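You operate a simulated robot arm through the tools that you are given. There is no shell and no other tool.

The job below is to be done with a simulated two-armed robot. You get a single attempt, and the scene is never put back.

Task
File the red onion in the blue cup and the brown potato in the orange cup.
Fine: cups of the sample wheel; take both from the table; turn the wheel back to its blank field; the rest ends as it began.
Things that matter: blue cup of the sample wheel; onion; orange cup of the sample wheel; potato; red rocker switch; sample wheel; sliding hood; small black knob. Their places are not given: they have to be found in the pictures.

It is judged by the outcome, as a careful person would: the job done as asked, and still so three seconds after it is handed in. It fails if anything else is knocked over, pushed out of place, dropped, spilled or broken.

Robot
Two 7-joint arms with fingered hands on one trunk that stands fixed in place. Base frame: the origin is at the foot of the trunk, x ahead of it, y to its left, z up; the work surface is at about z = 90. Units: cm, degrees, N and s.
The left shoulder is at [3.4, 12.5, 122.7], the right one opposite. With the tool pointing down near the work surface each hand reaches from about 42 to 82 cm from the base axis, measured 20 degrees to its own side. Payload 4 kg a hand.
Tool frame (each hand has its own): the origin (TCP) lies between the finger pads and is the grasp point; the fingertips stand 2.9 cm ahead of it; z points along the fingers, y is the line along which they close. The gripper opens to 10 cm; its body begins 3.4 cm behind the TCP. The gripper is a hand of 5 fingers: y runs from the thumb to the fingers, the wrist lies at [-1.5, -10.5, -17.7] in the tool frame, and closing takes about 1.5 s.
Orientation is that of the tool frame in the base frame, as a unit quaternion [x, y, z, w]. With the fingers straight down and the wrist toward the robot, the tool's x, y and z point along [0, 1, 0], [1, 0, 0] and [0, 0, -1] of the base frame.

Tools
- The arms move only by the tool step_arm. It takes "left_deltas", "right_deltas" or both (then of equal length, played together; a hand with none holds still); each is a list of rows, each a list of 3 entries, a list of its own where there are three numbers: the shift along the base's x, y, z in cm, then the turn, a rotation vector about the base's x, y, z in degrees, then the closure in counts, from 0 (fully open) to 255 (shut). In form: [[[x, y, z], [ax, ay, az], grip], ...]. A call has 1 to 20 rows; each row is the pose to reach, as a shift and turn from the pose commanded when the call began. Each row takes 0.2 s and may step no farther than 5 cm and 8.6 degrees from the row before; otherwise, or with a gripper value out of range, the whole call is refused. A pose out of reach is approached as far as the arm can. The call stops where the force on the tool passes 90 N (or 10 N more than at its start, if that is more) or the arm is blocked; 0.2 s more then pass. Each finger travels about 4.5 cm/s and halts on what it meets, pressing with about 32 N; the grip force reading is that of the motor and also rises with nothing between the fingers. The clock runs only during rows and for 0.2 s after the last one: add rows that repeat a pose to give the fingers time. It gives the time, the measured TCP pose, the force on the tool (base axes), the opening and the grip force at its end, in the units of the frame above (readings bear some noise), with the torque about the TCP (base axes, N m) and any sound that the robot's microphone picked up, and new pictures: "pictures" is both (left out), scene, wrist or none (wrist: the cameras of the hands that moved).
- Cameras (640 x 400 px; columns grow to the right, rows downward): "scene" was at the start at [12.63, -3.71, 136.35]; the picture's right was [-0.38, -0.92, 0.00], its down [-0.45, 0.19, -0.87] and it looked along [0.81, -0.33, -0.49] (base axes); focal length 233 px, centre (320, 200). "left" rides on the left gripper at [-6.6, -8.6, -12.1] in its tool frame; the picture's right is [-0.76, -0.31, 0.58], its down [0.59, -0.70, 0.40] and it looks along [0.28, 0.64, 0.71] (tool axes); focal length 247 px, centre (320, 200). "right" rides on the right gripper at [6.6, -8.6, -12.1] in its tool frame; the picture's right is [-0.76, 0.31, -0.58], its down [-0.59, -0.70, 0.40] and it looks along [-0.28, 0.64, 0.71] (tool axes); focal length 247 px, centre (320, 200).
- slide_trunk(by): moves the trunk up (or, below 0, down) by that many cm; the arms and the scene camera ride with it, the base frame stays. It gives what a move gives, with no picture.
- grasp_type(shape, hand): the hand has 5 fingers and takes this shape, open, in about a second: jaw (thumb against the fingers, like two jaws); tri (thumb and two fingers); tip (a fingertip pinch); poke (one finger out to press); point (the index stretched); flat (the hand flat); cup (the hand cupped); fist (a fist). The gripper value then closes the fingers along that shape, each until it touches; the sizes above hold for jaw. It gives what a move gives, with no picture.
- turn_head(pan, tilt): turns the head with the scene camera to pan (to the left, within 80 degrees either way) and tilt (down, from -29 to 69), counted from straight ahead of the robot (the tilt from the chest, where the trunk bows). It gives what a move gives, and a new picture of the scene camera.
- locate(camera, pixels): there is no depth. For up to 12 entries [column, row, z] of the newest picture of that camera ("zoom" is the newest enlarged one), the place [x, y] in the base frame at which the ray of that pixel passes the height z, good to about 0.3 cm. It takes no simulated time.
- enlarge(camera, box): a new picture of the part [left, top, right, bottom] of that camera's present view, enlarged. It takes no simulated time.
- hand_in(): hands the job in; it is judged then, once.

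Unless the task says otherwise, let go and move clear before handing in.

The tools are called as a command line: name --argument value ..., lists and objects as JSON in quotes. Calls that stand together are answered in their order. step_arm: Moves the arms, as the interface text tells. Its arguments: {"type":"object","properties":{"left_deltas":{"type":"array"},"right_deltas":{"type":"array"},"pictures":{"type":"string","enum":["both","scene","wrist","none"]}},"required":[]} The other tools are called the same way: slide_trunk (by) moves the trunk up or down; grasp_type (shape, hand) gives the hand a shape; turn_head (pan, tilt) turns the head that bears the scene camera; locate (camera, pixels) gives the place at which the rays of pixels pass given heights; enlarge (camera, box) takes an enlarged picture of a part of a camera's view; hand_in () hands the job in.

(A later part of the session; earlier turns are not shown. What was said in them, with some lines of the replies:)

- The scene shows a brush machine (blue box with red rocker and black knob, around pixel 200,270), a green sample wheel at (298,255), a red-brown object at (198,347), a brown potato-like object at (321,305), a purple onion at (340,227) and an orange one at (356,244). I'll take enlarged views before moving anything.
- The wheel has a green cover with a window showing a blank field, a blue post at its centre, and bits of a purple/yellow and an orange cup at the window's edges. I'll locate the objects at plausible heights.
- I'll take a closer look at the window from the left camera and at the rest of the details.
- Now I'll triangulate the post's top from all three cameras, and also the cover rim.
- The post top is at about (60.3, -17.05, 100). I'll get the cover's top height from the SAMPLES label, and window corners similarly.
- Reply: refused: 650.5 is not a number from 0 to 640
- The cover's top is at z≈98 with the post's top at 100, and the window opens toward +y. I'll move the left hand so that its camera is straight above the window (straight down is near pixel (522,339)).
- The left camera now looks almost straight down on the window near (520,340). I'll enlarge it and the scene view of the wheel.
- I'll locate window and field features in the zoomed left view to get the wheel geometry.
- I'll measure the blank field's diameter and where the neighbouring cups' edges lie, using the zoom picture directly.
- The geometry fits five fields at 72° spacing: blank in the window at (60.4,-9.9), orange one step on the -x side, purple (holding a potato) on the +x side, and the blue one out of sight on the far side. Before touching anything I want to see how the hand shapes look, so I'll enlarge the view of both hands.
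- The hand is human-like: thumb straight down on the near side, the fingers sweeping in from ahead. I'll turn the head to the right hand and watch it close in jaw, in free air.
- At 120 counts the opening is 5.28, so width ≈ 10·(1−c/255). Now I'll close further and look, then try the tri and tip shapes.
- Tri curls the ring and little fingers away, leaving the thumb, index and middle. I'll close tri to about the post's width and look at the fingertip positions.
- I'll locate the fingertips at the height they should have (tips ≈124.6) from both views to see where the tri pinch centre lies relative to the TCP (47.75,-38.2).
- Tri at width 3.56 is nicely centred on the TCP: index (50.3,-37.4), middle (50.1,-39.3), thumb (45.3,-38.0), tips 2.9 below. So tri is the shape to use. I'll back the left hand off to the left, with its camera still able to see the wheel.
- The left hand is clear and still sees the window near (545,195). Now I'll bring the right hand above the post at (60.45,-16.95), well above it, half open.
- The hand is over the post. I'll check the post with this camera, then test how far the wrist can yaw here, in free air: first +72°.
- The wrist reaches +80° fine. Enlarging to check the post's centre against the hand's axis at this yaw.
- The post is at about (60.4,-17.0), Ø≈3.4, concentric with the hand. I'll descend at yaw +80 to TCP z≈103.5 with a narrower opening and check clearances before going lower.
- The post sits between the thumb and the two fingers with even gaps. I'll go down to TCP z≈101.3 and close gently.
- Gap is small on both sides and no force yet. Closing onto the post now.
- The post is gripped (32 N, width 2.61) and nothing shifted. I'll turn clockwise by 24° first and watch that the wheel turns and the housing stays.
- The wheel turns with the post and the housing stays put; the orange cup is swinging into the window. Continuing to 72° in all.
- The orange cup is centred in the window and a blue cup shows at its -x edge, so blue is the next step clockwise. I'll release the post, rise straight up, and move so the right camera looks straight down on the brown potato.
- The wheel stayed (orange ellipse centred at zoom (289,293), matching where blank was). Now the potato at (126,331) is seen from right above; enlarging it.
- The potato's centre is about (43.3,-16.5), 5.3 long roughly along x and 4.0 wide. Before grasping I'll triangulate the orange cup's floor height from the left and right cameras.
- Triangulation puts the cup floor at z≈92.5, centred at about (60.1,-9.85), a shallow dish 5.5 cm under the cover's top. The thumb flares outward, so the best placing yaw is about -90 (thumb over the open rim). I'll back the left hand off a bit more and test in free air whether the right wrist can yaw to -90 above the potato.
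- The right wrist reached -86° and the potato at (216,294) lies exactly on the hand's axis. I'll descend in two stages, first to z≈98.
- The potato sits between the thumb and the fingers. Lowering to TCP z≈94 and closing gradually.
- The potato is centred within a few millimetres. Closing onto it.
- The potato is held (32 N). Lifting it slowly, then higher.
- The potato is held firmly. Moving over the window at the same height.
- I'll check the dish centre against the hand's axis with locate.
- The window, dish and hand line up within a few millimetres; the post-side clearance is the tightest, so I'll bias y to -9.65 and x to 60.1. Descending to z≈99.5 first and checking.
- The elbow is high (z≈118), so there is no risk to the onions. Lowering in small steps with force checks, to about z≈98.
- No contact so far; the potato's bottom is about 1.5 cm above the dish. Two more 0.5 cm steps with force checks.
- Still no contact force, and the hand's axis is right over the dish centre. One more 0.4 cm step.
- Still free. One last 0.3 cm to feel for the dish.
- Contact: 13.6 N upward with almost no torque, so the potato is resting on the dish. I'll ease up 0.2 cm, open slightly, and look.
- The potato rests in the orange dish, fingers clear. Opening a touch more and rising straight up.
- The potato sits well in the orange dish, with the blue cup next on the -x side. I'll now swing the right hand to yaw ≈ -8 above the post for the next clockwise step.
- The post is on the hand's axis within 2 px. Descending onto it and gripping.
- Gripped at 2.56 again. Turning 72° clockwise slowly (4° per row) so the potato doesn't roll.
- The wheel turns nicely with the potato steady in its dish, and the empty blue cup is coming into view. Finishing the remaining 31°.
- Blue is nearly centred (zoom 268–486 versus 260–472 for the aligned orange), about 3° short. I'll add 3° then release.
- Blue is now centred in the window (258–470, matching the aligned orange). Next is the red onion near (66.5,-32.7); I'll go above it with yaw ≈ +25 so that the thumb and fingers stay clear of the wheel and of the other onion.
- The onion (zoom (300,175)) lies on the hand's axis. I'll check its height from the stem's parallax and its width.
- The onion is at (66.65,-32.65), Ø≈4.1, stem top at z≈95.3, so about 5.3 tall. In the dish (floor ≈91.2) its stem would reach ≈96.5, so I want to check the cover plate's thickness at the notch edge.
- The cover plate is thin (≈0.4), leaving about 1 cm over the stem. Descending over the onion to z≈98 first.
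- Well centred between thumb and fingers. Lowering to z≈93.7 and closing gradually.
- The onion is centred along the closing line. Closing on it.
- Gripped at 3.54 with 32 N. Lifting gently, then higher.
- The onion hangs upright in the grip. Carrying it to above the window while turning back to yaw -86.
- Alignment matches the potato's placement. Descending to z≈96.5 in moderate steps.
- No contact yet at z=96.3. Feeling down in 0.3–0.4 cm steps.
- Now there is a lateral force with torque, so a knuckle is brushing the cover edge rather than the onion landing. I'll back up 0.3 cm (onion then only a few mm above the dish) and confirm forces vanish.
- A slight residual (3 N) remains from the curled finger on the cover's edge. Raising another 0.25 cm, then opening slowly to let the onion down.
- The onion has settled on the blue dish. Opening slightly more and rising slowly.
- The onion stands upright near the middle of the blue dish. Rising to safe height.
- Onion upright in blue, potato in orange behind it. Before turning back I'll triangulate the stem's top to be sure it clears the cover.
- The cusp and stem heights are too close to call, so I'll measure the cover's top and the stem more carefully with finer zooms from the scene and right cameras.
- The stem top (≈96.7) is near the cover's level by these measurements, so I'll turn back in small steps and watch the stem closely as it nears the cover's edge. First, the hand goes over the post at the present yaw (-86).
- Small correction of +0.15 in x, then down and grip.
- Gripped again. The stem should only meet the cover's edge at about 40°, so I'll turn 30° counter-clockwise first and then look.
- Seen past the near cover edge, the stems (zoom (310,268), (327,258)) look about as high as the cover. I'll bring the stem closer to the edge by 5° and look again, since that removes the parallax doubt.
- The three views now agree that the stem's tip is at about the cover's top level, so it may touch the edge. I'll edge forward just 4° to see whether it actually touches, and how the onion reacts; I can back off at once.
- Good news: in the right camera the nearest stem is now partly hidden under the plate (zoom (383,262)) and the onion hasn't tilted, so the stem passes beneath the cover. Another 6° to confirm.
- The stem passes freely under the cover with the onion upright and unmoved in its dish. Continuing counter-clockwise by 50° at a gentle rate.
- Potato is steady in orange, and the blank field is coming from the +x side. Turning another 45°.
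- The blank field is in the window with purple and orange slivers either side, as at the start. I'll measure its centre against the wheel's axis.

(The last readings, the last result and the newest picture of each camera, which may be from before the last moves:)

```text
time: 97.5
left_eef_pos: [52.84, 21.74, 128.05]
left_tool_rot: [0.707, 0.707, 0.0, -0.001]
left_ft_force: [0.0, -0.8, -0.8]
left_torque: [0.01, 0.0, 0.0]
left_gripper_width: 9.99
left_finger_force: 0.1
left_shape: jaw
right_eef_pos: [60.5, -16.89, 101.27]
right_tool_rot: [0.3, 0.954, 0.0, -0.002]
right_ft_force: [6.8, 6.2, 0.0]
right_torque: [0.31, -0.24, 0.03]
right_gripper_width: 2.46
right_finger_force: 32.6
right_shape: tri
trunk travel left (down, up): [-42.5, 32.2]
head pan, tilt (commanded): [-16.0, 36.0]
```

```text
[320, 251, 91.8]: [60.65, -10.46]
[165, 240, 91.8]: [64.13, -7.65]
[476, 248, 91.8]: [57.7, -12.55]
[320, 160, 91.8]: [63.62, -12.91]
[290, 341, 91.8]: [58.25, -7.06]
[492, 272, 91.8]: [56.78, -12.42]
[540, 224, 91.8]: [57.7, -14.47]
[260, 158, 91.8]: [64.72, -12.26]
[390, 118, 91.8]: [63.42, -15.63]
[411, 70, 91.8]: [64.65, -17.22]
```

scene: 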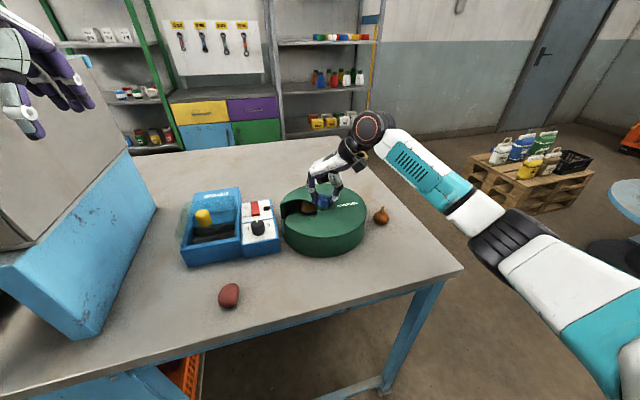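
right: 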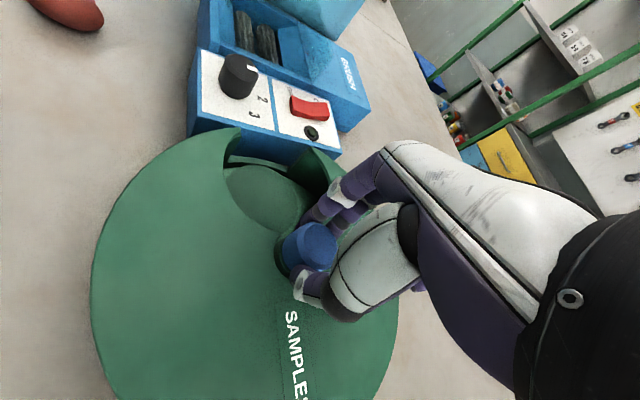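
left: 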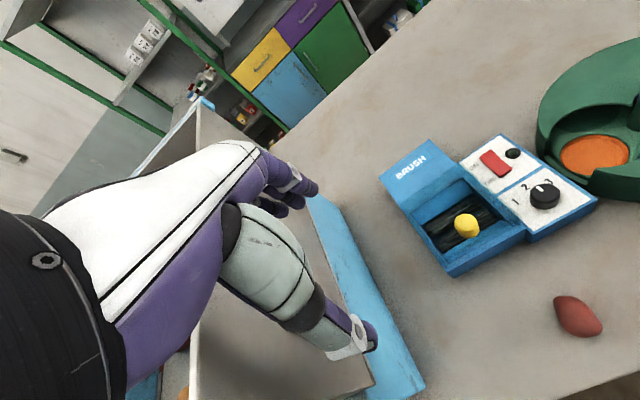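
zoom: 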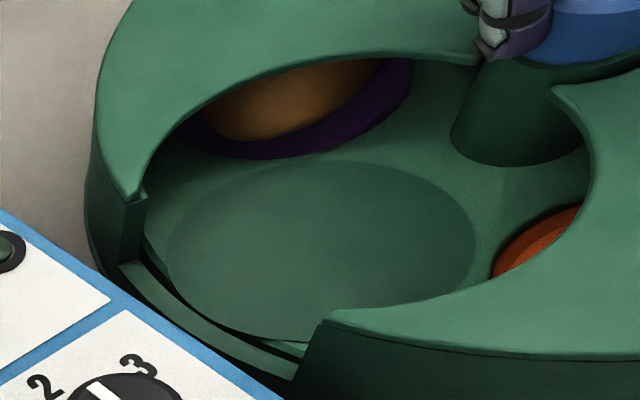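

I'll compare with the start using the identical scene zoom I took at t=18.7 (box [280,140,380,250]), when the wheel was still untouched.

enlarge --camera "scene" --box '[280, 140, 380, 250]'

```text
3.64 times, centred on (330, 195) of scene
```

zoom: 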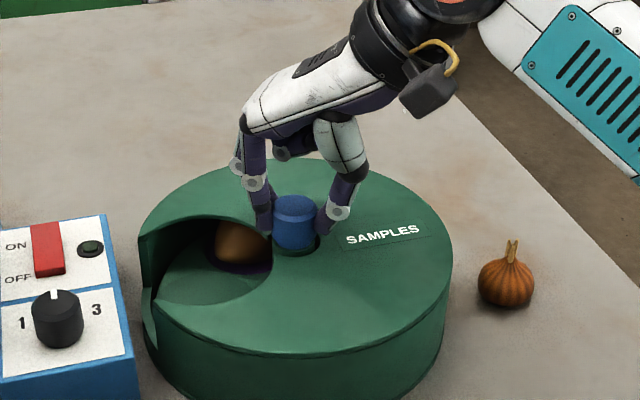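

Compared with t=18.7 the purple cup's potato edge is at x≈214 versus ≈209 then, so about 4° is still missing. Adding 4° more.

step_arm --right_deltas '[[[0, 0, 0], [0, 0, 2], 200], [[0, 0, 0], [0, 0, 4], 200], [[0, 0, 0], [0, 0, 4], 200]]' --pictures "none"

enlarge --camera "scene" --box '[280, 140, 380, 250]'

enlarge --camera "left" --box '[550, 90, 640, 190]'

```text
time: 98.3
left_eef_pos: [52.76, 21.77, 127.98]
left_tool_rot: [0.707, 0.707, 0.0, -0.001]
left_ft_force: [0.3, -0.3, -0.3]
left_torque: [-0.01, -0.01, 0.01]
left_gripper_width: 9.98
left_finger_force: 0.1
left_shape: jaw
right_eef_pos: [60.55, -16.86, 101.24]
right_tool_rot: [0.265, 0.964, 0.0, -0.001]
right_ft_force: [5.5, 6.5, -1.1]
right_torque: [0.28, -0.23, -0.02]
right_gripper_width: 2.45
right_finger_force: 32.1
right_shape: tri
trunk travel left (down, up): [-42.5, 32.2]
head pan, tilt (commanded): [-16.0, 36.0]
```

```text
3.64 times, centred on (330, 195) of scene
```

zoom: 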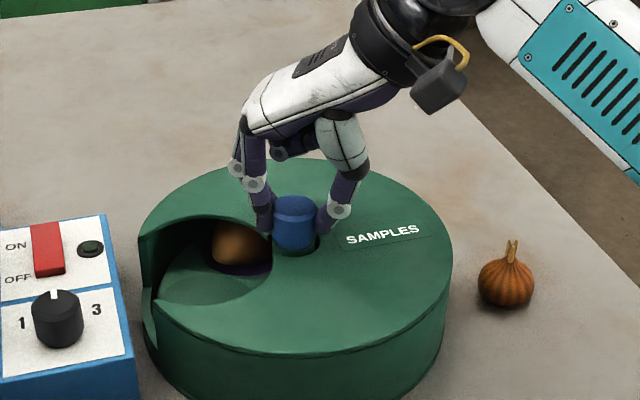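

```text
4.00 times, centred on (595, 140) of left
```

zoom: 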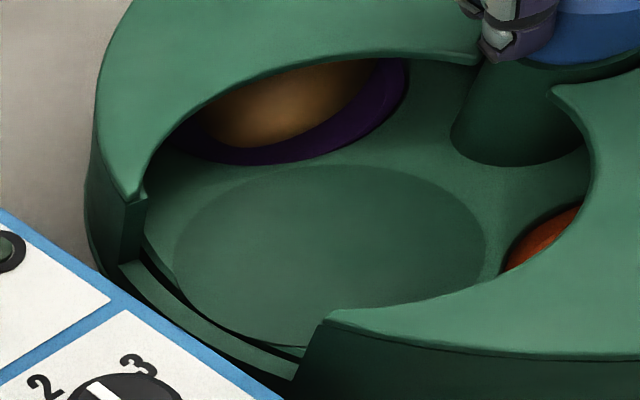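

Very close to the start view now. Releasing the post, rising, and measuring at rest.

step_arm --right_deltas '[[[0, 0, 0], [0, 0, 0], 185], [[0, 0, 0], [0, 0, 0], 170], [[0, 0, 0], [0, 0, 0], 150], [[0, 0, 0], [0, 0, 0], 130], [[0, 0, 0], [0, 0, 0], 110], [[0, 0, 2], [0, 0, 0], 100], [[0, 0, 6], [0, 0, 0], 90], [[0, 0, 10], [0, 0, 0], 80], [[0, 0, 14], [0, 0, 0], 80], [[0, 0, 14], [0, 0, 0], 80]]' --pictures "both"

enlarge --camera "left" --box '[550, 90, 640, 190]'

locate --camera "zoom" --pixels '[[330, 256, 91.8], [174, 245, 91.8], [486, 252, 91.8], [330, 165, 91.8], [300, 347, 91.8]]'

enlarge --camera "scene" --box '[270, 110, 400, 260]'

```text
time: 100.5
left_eef_pos: [52.59, 21.7, 128.08]
left_tool_rot: [0.706, 0.708, 0.0, 0.0]
left_ft_force: [-0.4, -0.8, 0.6]
left_torque: [0.01, -0.01, 0.01]
left_gripper_width: 10.0
left_finger_force: 0.0
left_shape: jaw
right_eef_pos: [60.45, -16.96, 115.25]
right_tool_rot: [0.267, 0.964, 0.0, -0.001]
right_ft_force: [0.4, 0.4, -0.5]
right_torque: [0.01, -0.03, 0.0]
right_gripper_width: 6.84
right_finger_force: 0.0
right_shape: tri
trunk travel left (down, up): [-42.5, 32.2]
head pan, tilt (commanded): [-16.0, 36.0]
```

scene: 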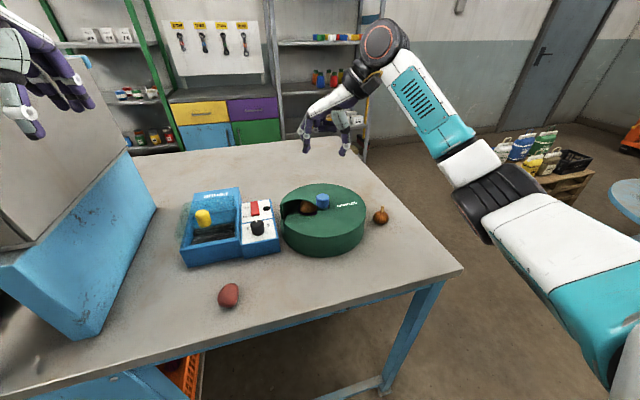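
right: 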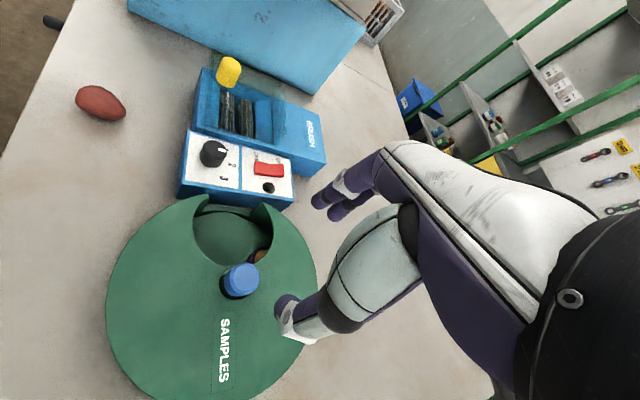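

```text
4.00 times, centred on (595, 140) of left
```

zoom: 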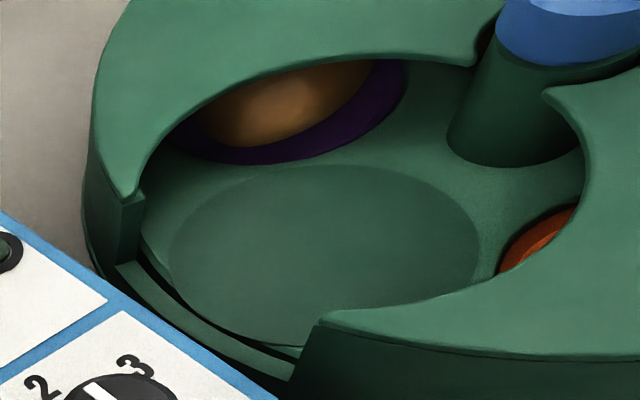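

```text
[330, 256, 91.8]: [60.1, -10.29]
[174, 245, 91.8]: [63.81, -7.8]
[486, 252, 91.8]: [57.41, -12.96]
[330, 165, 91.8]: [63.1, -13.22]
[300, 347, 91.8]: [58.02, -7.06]
```

```text
2.67 times, centred on (335, 185) of scene
```

zoom: 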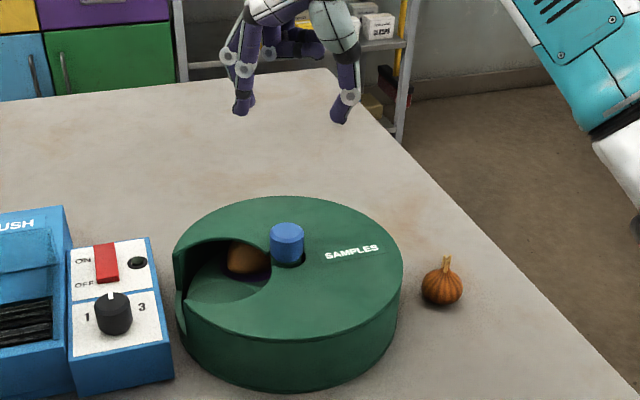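

The housing is where it was (post, label, rocker, knob and the yellow onion all at the same pixels as at t=12.3), and the blank's centre now measures (60.5,-10.25), i.e. within about 1° of the axis. I'll take the right hand back to its starting place, then put the left camera where it was at t=1.9 for an exact comparison.

step_arm --right_deltas '[[[0, 0, 3], [0, 0, 0], 80], [[-0.5, -1, 6], [0, 0, -7], 80], [[-2, -3, 9], [0, 0, -14], 80], [[-4, -6, 12], [0, 0, -21], 80], [[-6, -9, 12.3], [0, 0, -28], 60], [[-8, -12, 12.3], [0, 0, -35], 40], [[-10, -15, 12.3], [0, 0, -42], 20], [[-12, -18, 12.3], [0, 0, -49], 0], [[-12.8, -21.2, 12.3], [0, 0, -55], 0], [[-12.8, -21.2, 12.3], [0, 0, -59], 0], [[-12.8, -21.2, 12.3], [0, 0, -59], 0]]' --pictures "both"

step_arm --left_deltas '[[[3, -4, 0], [0, 0, 0], 0], [[6, -8, -1], [0, 0, 0], 0], [[9, -12, -1.5], [0, 0, 0], 0], [[12, -16, -2], [0, 0, 0], 0], [[14, -20, -3], [0, 0, 0], 0], [[16, -23.5, -4], [0, 0, 0], 0], [[16, -25, -4], [0, 0, 0], 0], [[16, -25, -4], [0, 0, 0], 0]]' --pictures "both"

enlarge --camera "left" --box '[440, 250, 640, 400]'

```text
time: 102.9
left_eef_pos: [52.62, 21.69, 128.2]
left_tool_rot: [0.707, 0.707, 0.0, 0.0]
left_ft_force: [-0.3, -0.5, -0.2]
left_torque: [0.02, 0.0, 0.0]
left_gripper_width: 9.98
left_finger_force: 0.0
left_shape: jaw
right_eef_pos: [47.6, -38.21, 127.45]
right_tool_rot: [0.706, 0.708, 0.0, 0.0]
right_ft_force: [0.5, -0.5, -0.4]
right_torque: [-0.01, 0.0, -0.02]
right_gripper_width: 9.97
right_finger_force: 0.1
right_shape: tri
trunk travel left (down, up): [-42.5, 32.2]
head pan, tilt (commanded): [-16.0, 36.0]
```

scene: 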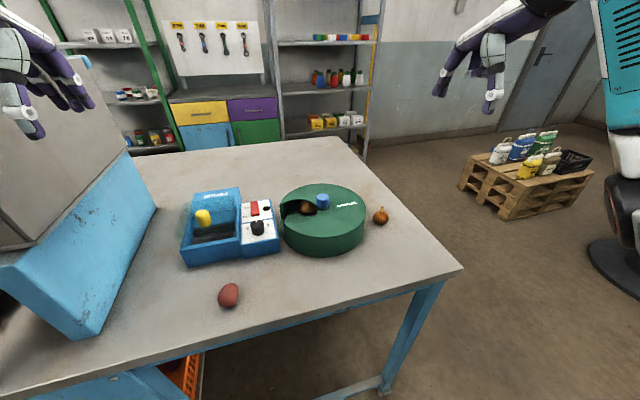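
right: 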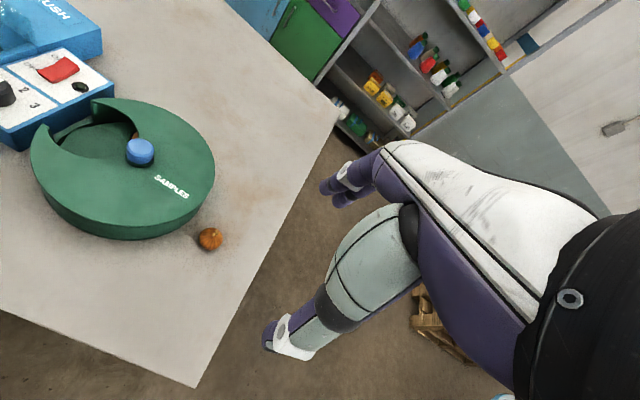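

```text
refused: row 2 steps farther than a row can; nothing moved
```

```text
2.67 times, centred on (540, 325) of left
```

zoom: 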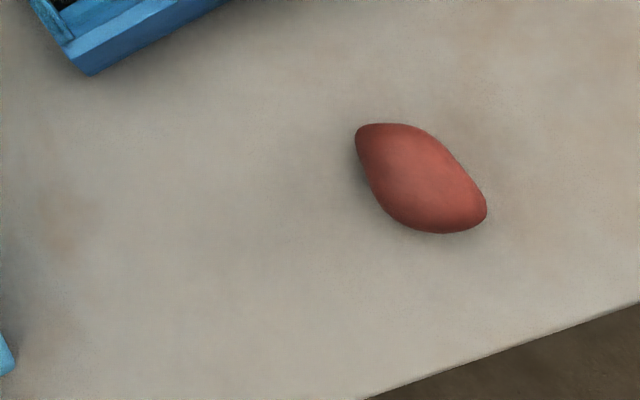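

The right view matches the starting picture. The left move was refused for step size; repeating with smaller steps.

step_arm --left_deltas '[[[2.4, -3.6, -0.5], [0, 0, 0], 0], [[4.8, -7.2, -1], [0, 0, 0], 0], [[7.2, -10.8, -1.5], [0, 0, 0], 0], [[9.6, -14.4, -2], [0, 0, 0], 0], [[12, -18, -2.6], [0, 0, 0], 0], [[14.4, -21.6, -3.3], [0, 0, 0], 0], [[16, -25, -4.1], [0, 0, 0], 0], [[16, -25, -4.1], [0, 0, 0], 0]]' --pictures "both"

enlarge --camera "left" --box '[440, 250, 640, 400]'

turn_head --pan -14 --tilt 38

enlarge --camera "scene" --box '[280, 165, 410, 280]'

```text
time: 104.7
left_eef_pos: [68.65, -3.19, 124.05]
left_tool_rot: [0.706, 0.708, 0.0, 0.0]
left_ft_force: [-0.1, 0.9, 1.0]
left_torque: [0.0, -0.05, -0.02]
left_gripper_width: 9.98
left_finger_force: 0.1
left_shape: jaw
right_eef_pos: [47.86, -38.04, 127.6]
right_tool_rot: [0.707, 0.708, 0.0, 0.0]
right_ft_force: [-1.3, 0.3, 0.4]
right_torque: [-0.01, -0.01, 0.01]
right_gripper_width: 9.98
right_finger_force: 0.0
right_shape: tri
trunk travel left (down, up): [-42.5, 32.2]
head pan, tilt (commanded): [-16.0, 36.0]
```

scene: 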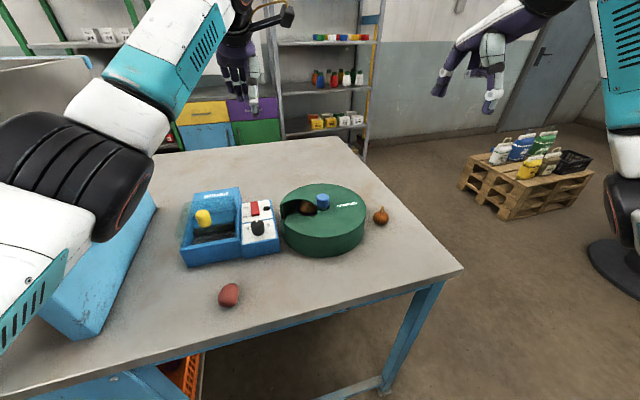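
left: 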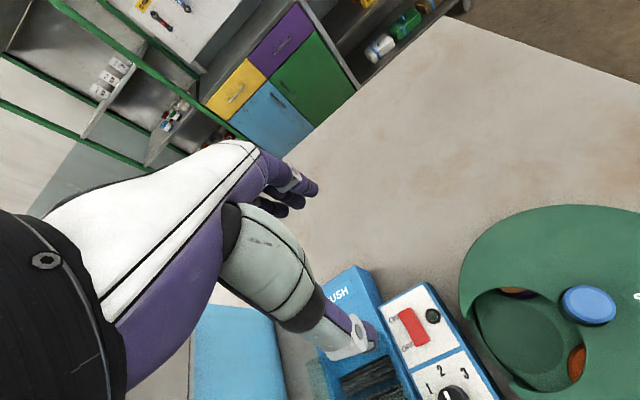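

```text
2.67 times, centred on (540, 325) of left
```

zoom: 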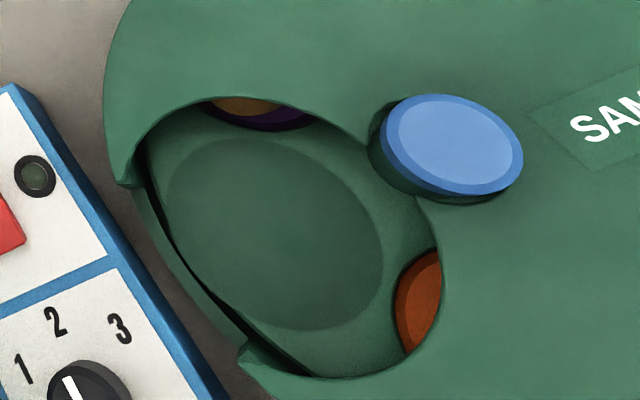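

```text
time: 105.3
left_eef_pos: [68.71, -3.36, 124.0]
left_tool_rot: [0.707, 0.707, 0.0, 0.0]
left_ft_force: [0.8, 0.8, -0.9]
left_torque: [0.01, 0.02, 0.02]
left_gripper_width: 9.99
left_finger_force: 0.0
left_shape: jaw
right_eef_pos: [47.63, -38.16, 127.55]
right_tool_rot: [0.707, 0.707, -0.001, -0.001]
right_ft_force: [0.0, -0.3, 0.9]
right_torque: [-0.03, -0.01, 0.02]
right_gripper_width: 9.96
right_finger_force: 0.0
right_shape: tri
trunk travel left (down, up): [-42.5, 32.2]
head pan, tilt (commanded): [-14.0, 38.0]
```

scene: 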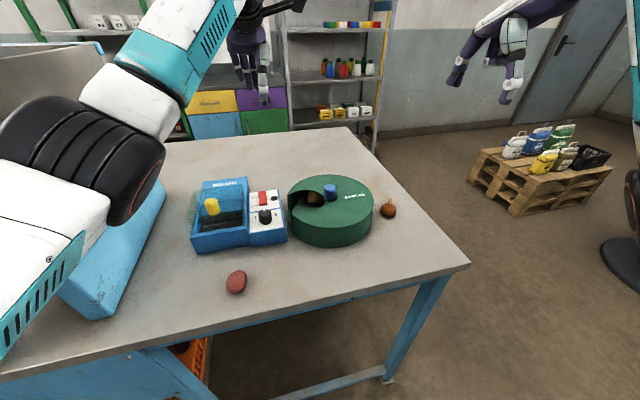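

```text
3.48 times, centred on (345, 222) of scene
```

zoom: 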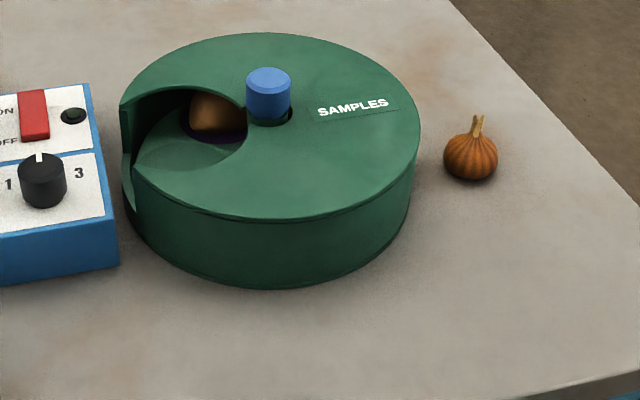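

The left view matches t=1.9: every feature (post, blank ellipse, orange and purple slivers) is shifted by the same ~8 px from the camera's own offset, so the wheel is back at its blank field within about a degree. The scene zoom is identical to the start too. I'll return the left hand, hand shape and head to their starting states.

step_arm --left_deltas '[[[-2.5, 2.5, 1.5], [0, 0, 0], 0], [[-5, 5, 3], [0, 0, 0], 0], [[-7, 7.5, 4.5], [0, 0, 0], 0], [[-8.6, 9.1, 5.5], [0, 0, 0], 0], [[-8.6, 9.1, 5.5], [0, 0, 0], 0]]' --pictures "wrist"

grasp_type --shape "jaw" --hand "right"

turn_head --pan -22.4 --tilt 29.2

enlarge --camera "scene" --box '[120, 200, 380, 370]'

enlarge --camera "left" --box '[460, 130, 640, 320]'

```text
time: 106.5
left_eef_pos: [60.14, 5.8, 129.57]
left_tool_rot: [0.707, 0.707, 0.0, -0.001]
left_ft_force: [-0.5, -0.8, -0.1]
left_torque: [-0.01, -0.02, 0.0]
left_gripper_width: 9.99
left_finger_force: 0.1
left_shape: jaw
right_eef_pos: [47.77, -38.13, 127.5]
right_tool_rot: [0.707, 0.707, 0.0, -0.001]
right_ft_force: [-0.2, 0.2, -0.1]
right_torque: [-0.01, 0.0, -0.04]
right_gripper_width: 9.99
right_finger_force: 0.1
right_shape: tri
trunk travel left (down, up): [-42.5, 32.2]
head pan, tilt (commanded): [-14.0, 38.0]
```

left: 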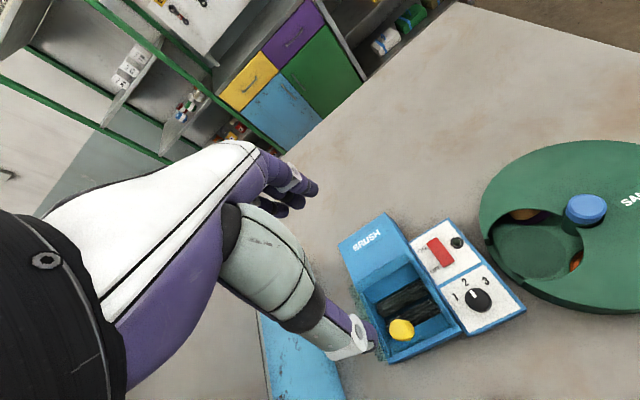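

```text
time: 107.4
left_eef_pos: [60.06, 5.81, 129.39]
left_tool_rot: [0.707, 0.707, 0.001, 0.0]
left_ft_force: [0.6, -1.0, 0.0]
left_torque: [0.01, 0.0, 0.02]
left_gripper_width: 10.0
left_finger_force: 0.0
left_shape: jaw
right_eef_pos: [47.67, -38.09, 127.56]
right_tool_rot: [0.707, 0.707, -0.002, -0.001]
right_ft_force: [0.9, 0.1, 0.1]
right_torque: [0.0, 0.0, 0.0]
right_gripper_width: 9.98
right_finger_force: 0.0
right_shape: jaw
trunk travel left (down, up): [-42.5, 32.2]
head pan, tilt (commanded): [-14.0, 38.0]
```

```text
time: 108.1
left_eef_pos: [59.95, 5.9, 129.48]
left_tool_rot: [0.707, 0.707, -0.001, 0.0]
left_ft_force: [0.3, 0.0, 0.3]
left_torque: [-0.02, -0.02, 0.01]
left_gripper_width: 9.98
left_finger_force: 0.0
left_shape: jaw
right_eef_pos: [47.65, -38.07, 127.58]
right_tool_rot: [0.707, 0.708, 0.001, 0.0]
right_ft_force: [0.0, -0.1, 1.9]
right_torque: [0.01, 0.01, 0.0]
right_gripper_width: 10.0
right_finger_force: 0.0
right_shape: jaw
trunk travel left (down, up): [-42.5, 32.2]
head pan, tilt (commanded): [-22.4, 29.2]
```

scene: 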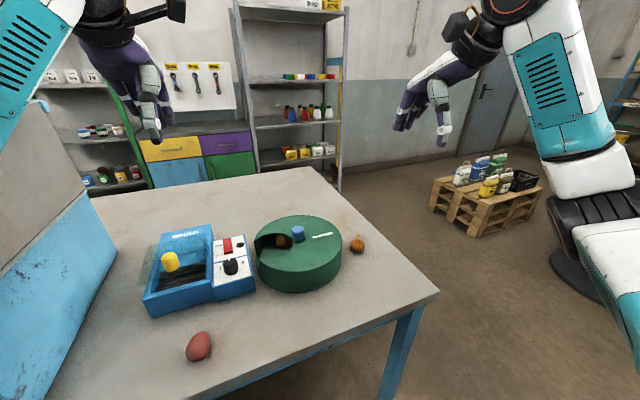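

```text
2.35 times, centred on (250, 285) of scene
```

zoom: 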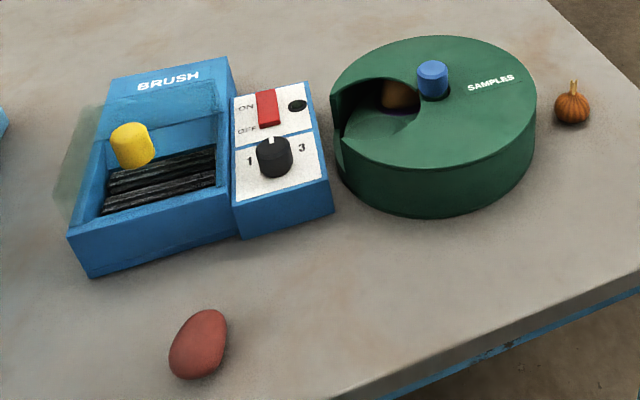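

```text
2.11 times, centred on (550, 225) of left
```

zoom: 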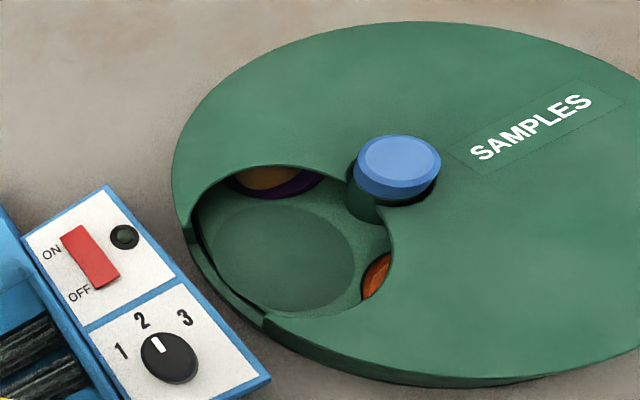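

Both views are identical to the opening pictures: blank field in the window, purple and orange slivers at the same pixels, rocker, knob, hood, red potato and yellow onion untouched. The red onion was last seen upright in the blue cup and the brown potato in the orange cup, and both hands are clear. Handing in.

hand_in

```text
The job is handed in.
```

The red onion is in the blue cup and the brown potato is in the orange cup. The wheel is back at its blank field, and I've handed the job in; no verdict came back.

- **Filing:** I took both from the table. Each one sat steadily in its cup the last time I could see it. Both cups are now under the cover, so I could not check them again at the end. The onion's stem passed under the cover's edge without tilting.
- **Wheel:** The final pictures match the opening ones to within about a degree of rotation. The housing sits where it did, to within about 1 mm.
- **Contact:** A finger lightly brushed the edge of the wheel's cover while I lowered the onion. I backed off straight away and saw no movement.
- **Everything else:** The red rocker switch, black knob, sliding hood, red potato and yellow onion look the same as at the start. Both hands, the right hand's shape and the head are back at their starting positions.
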